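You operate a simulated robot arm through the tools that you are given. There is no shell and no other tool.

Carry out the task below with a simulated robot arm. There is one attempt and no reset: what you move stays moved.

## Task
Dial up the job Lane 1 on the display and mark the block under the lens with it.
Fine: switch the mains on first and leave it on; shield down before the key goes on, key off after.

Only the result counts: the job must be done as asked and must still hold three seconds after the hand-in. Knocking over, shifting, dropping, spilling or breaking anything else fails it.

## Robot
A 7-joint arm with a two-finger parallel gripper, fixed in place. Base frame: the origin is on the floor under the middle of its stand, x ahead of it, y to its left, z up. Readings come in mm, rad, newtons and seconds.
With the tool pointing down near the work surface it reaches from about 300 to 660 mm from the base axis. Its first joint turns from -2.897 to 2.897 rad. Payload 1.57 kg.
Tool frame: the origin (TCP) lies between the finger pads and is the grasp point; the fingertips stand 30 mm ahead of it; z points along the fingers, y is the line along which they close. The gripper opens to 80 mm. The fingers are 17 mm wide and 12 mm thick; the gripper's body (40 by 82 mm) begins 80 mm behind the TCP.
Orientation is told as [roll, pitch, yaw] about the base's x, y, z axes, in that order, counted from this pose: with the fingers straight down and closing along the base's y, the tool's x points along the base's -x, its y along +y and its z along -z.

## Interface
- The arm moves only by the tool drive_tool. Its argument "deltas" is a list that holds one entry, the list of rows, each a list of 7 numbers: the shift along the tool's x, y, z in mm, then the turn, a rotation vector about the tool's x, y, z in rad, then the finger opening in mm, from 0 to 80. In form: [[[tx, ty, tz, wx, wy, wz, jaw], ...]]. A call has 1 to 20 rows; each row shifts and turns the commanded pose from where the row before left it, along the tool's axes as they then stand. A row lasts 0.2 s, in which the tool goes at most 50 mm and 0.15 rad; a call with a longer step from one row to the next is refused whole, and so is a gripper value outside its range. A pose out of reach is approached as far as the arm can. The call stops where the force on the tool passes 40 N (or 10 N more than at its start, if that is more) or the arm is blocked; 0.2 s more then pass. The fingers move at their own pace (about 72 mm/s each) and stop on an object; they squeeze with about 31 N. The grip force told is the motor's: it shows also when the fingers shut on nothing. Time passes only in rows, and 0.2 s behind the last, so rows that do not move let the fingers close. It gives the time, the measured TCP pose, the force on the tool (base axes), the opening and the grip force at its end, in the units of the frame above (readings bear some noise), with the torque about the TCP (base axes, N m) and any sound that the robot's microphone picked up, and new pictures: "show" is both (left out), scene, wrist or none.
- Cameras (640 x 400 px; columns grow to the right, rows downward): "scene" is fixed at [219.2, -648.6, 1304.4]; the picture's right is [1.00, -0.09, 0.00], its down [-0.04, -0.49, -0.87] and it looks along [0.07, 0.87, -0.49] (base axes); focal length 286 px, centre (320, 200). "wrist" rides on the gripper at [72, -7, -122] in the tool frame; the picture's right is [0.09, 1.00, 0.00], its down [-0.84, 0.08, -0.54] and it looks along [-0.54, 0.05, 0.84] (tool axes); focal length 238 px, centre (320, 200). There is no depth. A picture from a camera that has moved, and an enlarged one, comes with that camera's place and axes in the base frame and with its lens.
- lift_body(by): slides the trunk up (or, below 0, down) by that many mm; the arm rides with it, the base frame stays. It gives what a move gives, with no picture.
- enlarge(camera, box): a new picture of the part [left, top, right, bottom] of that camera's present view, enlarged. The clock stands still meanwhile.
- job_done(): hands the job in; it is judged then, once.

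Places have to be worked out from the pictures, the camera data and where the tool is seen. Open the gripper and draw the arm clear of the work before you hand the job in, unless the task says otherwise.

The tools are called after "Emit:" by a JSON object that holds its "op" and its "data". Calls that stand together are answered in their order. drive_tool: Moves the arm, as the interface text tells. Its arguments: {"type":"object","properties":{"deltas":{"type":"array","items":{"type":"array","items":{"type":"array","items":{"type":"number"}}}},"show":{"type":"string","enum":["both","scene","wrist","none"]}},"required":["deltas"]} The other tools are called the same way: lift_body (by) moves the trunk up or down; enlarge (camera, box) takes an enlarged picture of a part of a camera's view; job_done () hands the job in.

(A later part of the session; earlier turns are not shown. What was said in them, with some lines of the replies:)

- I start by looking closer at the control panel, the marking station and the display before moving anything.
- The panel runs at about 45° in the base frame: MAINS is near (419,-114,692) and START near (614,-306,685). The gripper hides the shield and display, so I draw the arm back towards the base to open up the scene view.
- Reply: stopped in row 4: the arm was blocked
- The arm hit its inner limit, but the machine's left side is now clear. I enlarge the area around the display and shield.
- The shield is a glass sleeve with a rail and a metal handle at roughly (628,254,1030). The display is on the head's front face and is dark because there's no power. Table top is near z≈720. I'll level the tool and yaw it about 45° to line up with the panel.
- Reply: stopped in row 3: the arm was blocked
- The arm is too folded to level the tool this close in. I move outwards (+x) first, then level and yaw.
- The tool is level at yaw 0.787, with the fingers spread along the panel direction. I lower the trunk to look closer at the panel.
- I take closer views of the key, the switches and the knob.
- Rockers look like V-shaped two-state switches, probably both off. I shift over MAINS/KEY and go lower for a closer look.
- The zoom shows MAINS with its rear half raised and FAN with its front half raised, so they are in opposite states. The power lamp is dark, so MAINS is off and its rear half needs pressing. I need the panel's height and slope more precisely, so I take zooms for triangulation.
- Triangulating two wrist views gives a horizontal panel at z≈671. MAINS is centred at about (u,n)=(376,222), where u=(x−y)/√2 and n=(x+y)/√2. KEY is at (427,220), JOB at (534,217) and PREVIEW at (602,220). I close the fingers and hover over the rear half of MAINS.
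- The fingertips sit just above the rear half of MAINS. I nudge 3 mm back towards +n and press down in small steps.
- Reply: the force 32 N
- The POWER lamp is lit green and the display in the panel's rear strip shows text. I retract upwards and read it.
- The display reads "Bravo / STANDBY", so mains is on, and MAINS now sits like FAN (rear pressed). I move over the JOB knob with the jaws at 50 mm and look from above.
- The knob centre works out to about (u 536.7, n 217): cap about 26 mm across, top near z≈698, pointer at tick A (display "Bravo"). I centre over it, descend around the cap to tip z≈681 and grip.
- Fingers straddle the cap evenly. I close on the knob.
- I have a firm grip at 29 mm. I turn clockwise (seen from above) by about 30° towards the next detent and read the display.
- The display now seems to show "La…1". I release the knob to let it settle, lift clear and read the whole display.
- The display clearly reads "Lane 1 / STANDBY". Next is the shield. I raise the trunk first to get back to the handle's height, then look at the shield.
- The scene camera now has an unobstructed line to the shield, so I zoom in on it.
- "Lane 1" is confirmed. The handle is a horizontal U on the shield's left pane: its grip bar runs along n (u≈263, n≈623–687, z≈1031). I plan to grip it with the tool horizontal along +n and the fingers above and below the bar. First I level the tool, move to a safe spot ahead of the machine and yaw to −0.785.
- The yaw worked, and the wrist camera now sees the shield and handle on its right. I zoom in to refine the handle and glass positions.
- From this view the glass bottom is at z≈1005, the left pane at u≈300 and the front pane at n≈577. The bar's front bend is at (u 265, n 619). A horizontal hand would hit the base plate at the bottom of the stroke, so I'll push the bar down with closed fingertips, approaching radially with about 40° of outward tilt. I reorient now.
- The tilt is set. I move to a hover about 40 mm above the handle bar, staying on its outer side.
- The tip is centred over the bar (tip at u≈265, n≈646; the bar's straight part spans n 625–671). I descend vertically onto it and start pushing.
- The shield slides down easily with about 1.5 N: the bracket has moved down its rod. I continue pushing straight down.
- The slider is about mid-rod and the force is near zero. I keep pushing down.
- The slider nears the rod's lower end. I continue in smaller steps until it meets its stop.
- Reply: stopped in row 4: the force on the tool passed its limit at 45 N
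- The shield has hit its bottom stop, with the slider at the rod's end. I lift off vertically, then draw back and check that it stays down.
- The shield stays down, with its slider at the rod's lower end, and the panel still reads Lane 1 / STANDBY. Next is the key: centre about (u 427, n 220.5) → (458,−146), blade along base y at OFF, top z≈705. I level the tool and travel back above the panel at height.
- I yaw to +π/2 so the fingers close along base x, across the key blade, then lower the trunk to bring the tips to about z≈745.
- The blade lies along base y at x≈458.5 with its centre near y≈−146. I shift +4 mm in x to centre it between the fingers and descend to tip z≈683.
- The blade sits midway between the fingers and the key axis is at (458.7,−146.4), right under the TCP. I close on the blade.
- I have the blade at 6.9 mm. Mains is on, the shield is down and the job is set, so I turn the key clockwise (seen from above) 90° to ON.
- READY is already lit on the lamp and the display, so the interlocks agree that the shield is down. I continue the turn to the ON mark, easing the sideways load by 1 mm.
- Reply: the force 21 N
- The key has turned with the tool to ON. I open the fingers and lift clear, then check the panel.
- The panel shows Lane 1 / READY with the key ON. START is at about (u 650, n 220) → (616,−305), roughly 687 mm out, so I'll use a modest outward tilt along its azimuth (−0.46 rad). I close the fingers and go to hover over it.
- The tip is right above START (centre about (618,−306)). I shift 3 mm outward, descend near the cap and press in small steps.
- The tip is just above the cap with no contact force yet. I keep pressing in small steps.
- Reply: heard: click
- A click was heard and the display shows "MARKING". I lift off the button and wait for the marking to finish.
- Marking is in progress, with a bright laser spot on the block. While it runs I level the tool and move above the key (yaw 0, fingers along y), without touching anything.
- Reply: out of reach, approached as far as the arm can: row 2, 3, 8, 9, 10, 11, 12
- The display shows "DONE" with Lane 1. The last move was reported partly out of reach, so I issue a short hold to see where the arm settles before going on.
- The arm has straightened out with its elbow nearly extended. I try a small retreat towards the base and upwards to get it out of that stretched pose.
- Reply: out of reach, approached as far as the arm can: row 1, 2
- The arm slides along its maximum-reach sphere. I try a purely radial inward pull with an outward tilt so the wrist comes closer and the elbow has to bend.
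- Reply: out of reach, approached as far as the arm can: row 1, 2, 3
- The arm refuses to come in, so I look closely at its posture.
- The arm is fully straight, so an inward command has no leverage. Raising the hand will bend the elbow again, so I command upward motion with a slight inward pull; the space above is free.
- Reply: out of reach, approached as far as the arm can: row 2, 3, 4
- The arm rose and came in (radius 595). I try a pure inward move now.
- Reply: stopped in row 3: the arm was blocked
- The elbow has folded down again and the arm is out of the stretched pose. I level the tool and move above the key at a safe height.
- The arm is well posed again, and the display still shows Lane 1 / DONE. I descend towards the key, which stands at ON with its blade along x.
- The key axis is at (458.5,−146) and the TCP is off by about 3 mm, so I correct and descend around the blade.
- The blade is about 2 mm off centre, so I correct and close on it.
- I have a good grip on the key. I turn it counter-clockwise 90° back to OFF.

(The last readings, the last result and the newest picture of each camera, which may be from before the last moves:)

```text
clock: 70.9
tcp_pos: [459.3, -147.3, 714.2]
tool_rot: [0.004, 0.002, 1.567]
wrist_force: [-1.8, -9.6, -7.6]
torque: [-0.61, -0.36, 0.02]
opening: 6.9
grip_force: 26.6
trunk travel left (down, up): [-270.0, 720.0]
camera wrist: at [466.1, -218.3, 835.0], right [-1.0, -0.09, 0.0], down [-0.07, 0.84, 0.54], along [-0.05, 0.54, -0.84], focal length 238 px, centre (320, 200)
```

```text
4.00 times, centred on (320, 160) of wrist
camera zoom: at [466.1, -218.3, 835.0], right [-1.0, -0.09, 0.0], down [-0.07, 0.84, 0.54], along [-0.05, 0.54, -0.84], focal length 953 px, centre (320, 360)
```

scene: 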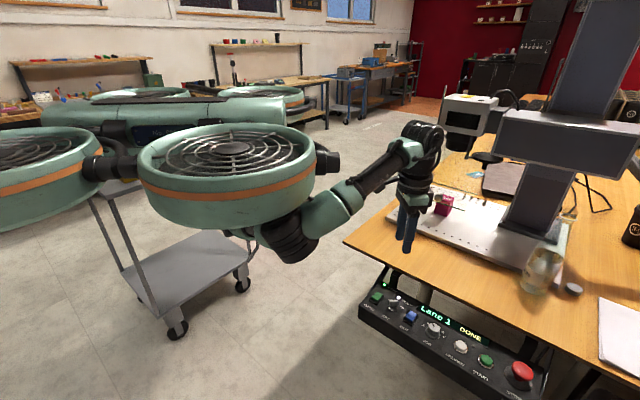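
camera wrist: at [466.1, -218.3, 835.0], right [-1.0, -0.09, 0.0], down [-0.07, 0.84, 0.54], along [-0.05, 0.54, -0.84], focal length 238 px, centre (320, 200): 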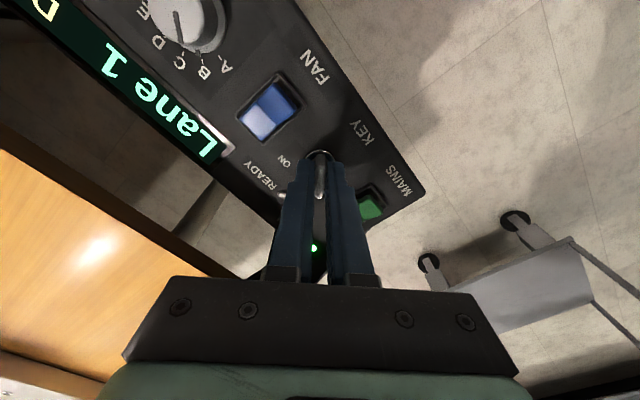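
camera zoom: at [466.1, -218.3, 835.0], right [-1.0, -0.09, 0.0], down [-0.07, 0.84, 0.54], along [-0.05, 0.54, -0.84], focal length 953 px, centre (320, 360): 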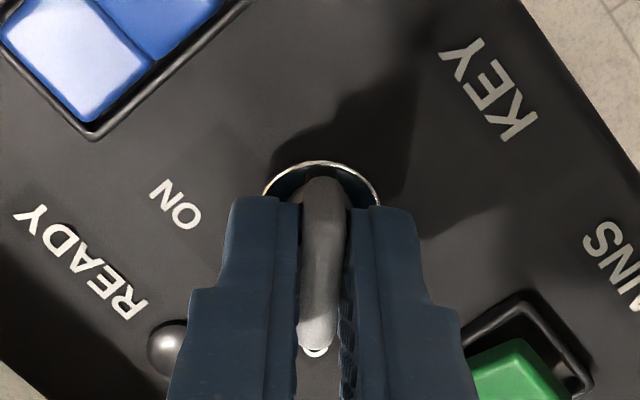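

The READY lamp is dark and the key is back at OFF. I open the fingers, lift straight up and draw the arm clear.

Emit:
{"op": "drive_tool", "data": {"deltas": [[[0, 0, 0, 0, 0, 0, 36], [0, 0, 0, 0, 0, 0, 36], [0, 0, -15, 0, 0, 0, 36], [0, 0, -30, 0, 0, 0, 36], [0, 0, -40, 0, 0, 0, 36], [0, 0, -40, 0, 0, 0, 60], [0, 0, -40, 0, 0, 0, 80], [0, 0, 0, 0, 0, 0, 80]]], "show": "both"}}

Emit:
{"op": "enlarge", "data": {"camera": "scene", "box": [360, 270, 560, 392]}}

Emit:
{"op": "enlarge", "data": {"camera": "scene", "box": [360, 280, 440, 330]}}

Emit:
{"op": "enlarge", "data": {"camera": "scene", "box": [400, 110, 520, 230]}}

```text
clock: 72.7
tcp_pos: [456.7, -142.5, 879.3]
tool_rot: [0.004, 0.0, 1.569]
wrist_force: [0.3, 0.4, -0.5]
torque: [-0.03, 0.03, -0.02]
opening: 80.1
grip_force: 0.0
trunk travel left (down, up): [-270.0, 720.0]
camera wrist: at [464.2, -215.1, 1001.7], right [-1.0, -0.09, 0.0], down [-0.07, 0.84, 0.54], along [-0.05, 0.54, -0.84], focal length 238 px, centre (320, 200)
```

scene: 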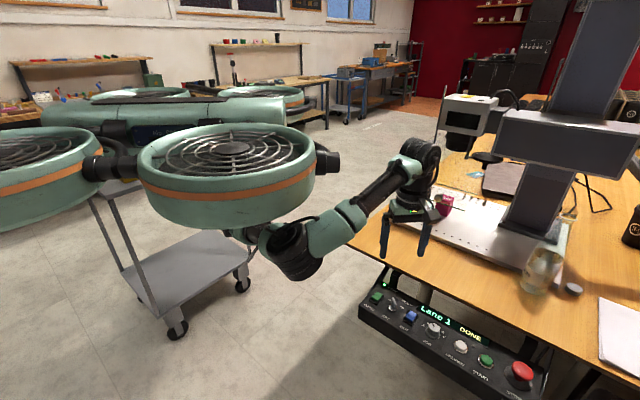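
wrist: 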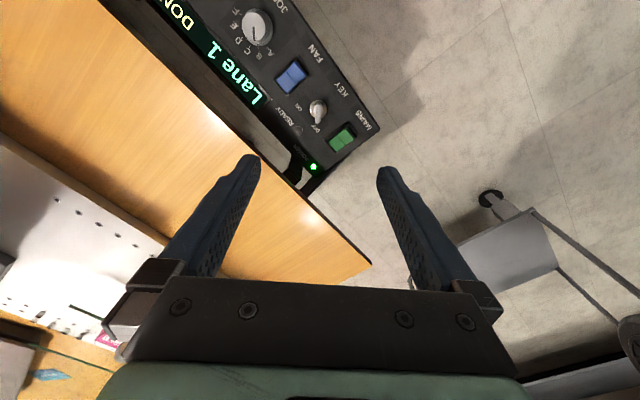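

```text
3.20 times, centred on (460, 331) of scene
camera zoom: at [219.2, -648.6, 1304.4], right [1.0, -0.09, 0.0], down [-0.04, -0.49, -0.87], along [0.07, 0.87, -0.49], focal length 914 px, centre (-128, -219)
```

zoom: 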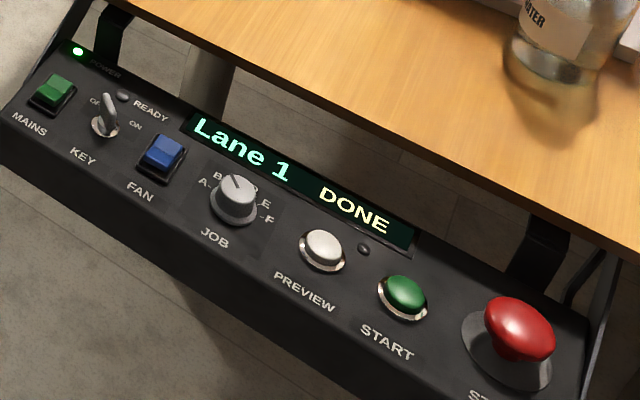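

```text
8.00 times, centred on (400, 305) of scene
camera zoom: at [219.2, -648.6, 1304.4], right [1.0, -0.09, 0.0], down [-0.04, -0.49, -0.87], along [0.07, 0.87, -0.49], focal length 2284 px, centre (-320, -640)
```

zoom: 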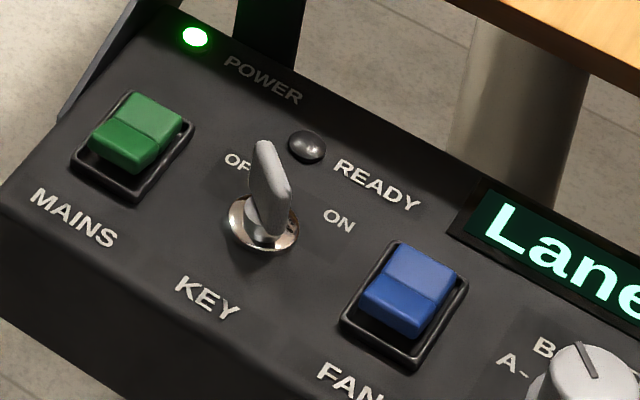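

```text
3.33 times, centred on (460, 170) of scene
camera zoom: at [219.2, -648.6, 1304.4], right [1.0, -0.09, 0.0], down [-0.04, -0.49, -0.87], along [0.07, 0.87, -0.49], focal length 952 px, centre (-147, 300)
```

zoom: 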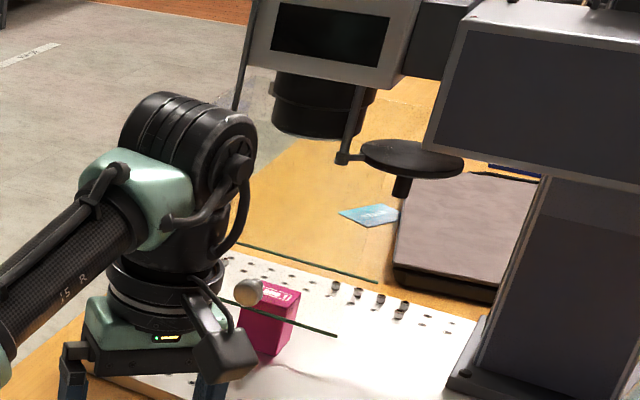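

Key is OFF, POWER on, and the display reads Lane 1 / DONE. I back the arm off further by raising the trunk, and check the mark on the block.

Emit:
{"op": "lift_body", "data": {"by": 120}}

Emit:
{"op": "drive_tool", "data": {"deltas": [[[0, 0, 0, 0, 0, 0, 80], [0, 0, 0, 0, 0, 0, 80]]], "show": "scene"}}

Emit:
{"op": "enlarge", "data": {"camera": "scene", "box": [425, 185, 465, 220]}}

Emit:
{"op": "enlarge", "data": {"camera": "scene", "box": [400, 90, 520, 230]}}

Emit:
{"op": "enlarge", "data": {"camera": "scene", "box": [360, 270, 560, 392]}}

```text
clock: 74.2
tcp_pos: [457.9, -143.5, 999.7]
tool_rot: [0.004, 0.001, 1.568]
wrist_force: [0.6, -0.8, -0.3]
torque: [-0.02, 0.02, -0.01]
opening: 79.9
grip_force: 0.0
trunk travel left (down, up): [-390.0, 600.0]
```

```text
clock: 74.8
tcp_pos: [458.1, -142.7, 998.6]
tool_rot: [0.005, 0.004, 1.57]
wrist_force: [0.1, 0.1, 0.3]
torque: [0.03, 0.0, 0.03]
opening: 80.1
grip_force: 0.1
trunk travel left (down, up): [-390.0, 600.0]
```

scene: 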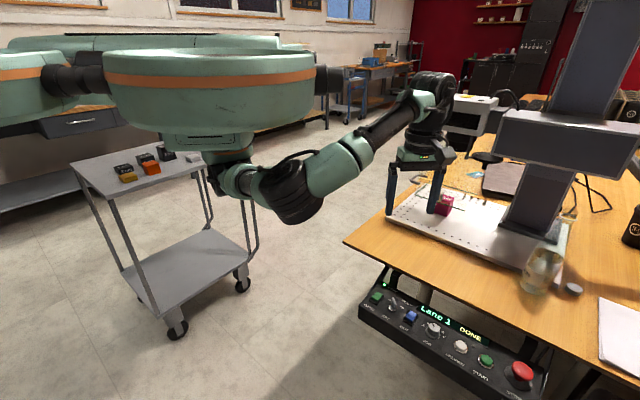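

```text
11.43 times, centred on (445, 202) of scene
camera zoom: at [219.2, -648.6, 1304.4], right [1.0, -0.09, 0.0], down [-0.04, -0.49, -0.87], along [0.07, 0.87, -0.49], focal length 3263 px, centre (-1109, 171)
```

zoom: 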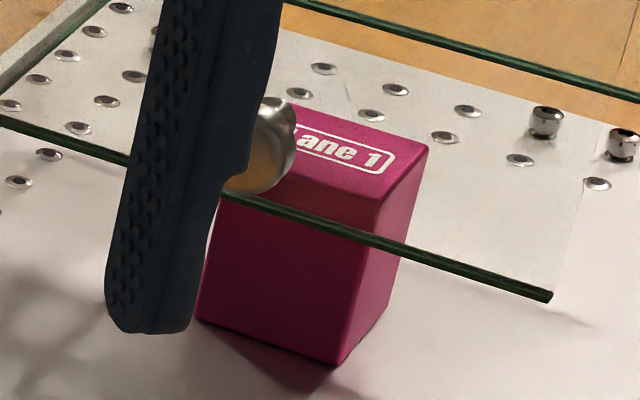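

```text
2.86 times, centred on (460, 160) of scene
camera zoom: at [219.2, -648.6, 1304.4], right [1.0, -0.09, 0.0], down [-0.04, -0.49, -0.87], along [0.07, 0.87, -0.49], focal length 816 px, centre (-80, 314)
```

zoom: 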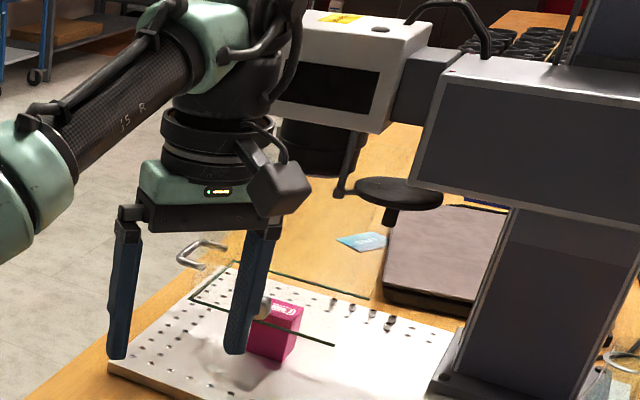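

```text
3.20 times, centred on (460, 331) of scene
camera zoom: at [219.2, -648.6, 1304.4], right [1.0, -0.09, 0.0], down [-0.04, -0.49, -0.87], along [0.07, 0.87, -0.49], focal length 914 px, centre (-128, -219)
```

zoom: 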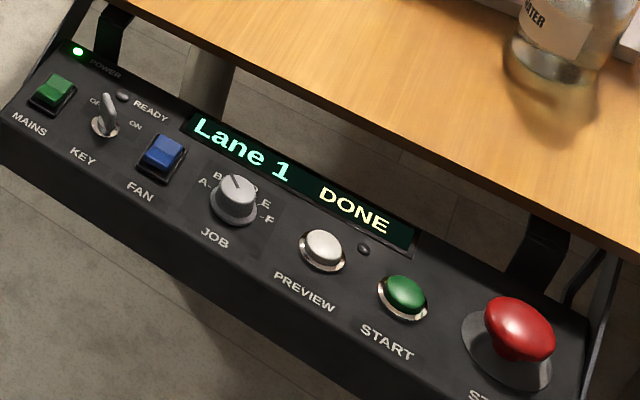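

The block now carries the "Lane 1" mark. Mains is on, the shield is down, the key is off, the display shows DONE, and the open gripper is well clear of everything. I hand the job in.

Emit:
{"op": "job_done", "data": {}}

```text
The job is handed in.
```

The block under the lens now carries the "Lane 1" mark, and I have handed the job in.

- **Mains:** I switched it on first and left it on. The POWER lamp is lit.
- **Job:** I turned the JOB knob until the display read "Lane 1".
- **Shield:** I pushed it down to its stop before touching the key, and it stayed there.
- **Key and start:** With the key on, the panel showed READY. I pressed START, the display went to MARKING and then DONE. I then turned the key off and the READY lamp went dark.

After START, the arm stretched out straight over the panel and would not come back in. I freed it by raising the hand, and it touched nothing on the way. Nothing was knocked or shifted that I could see, and the gripper is open and clear of the work.
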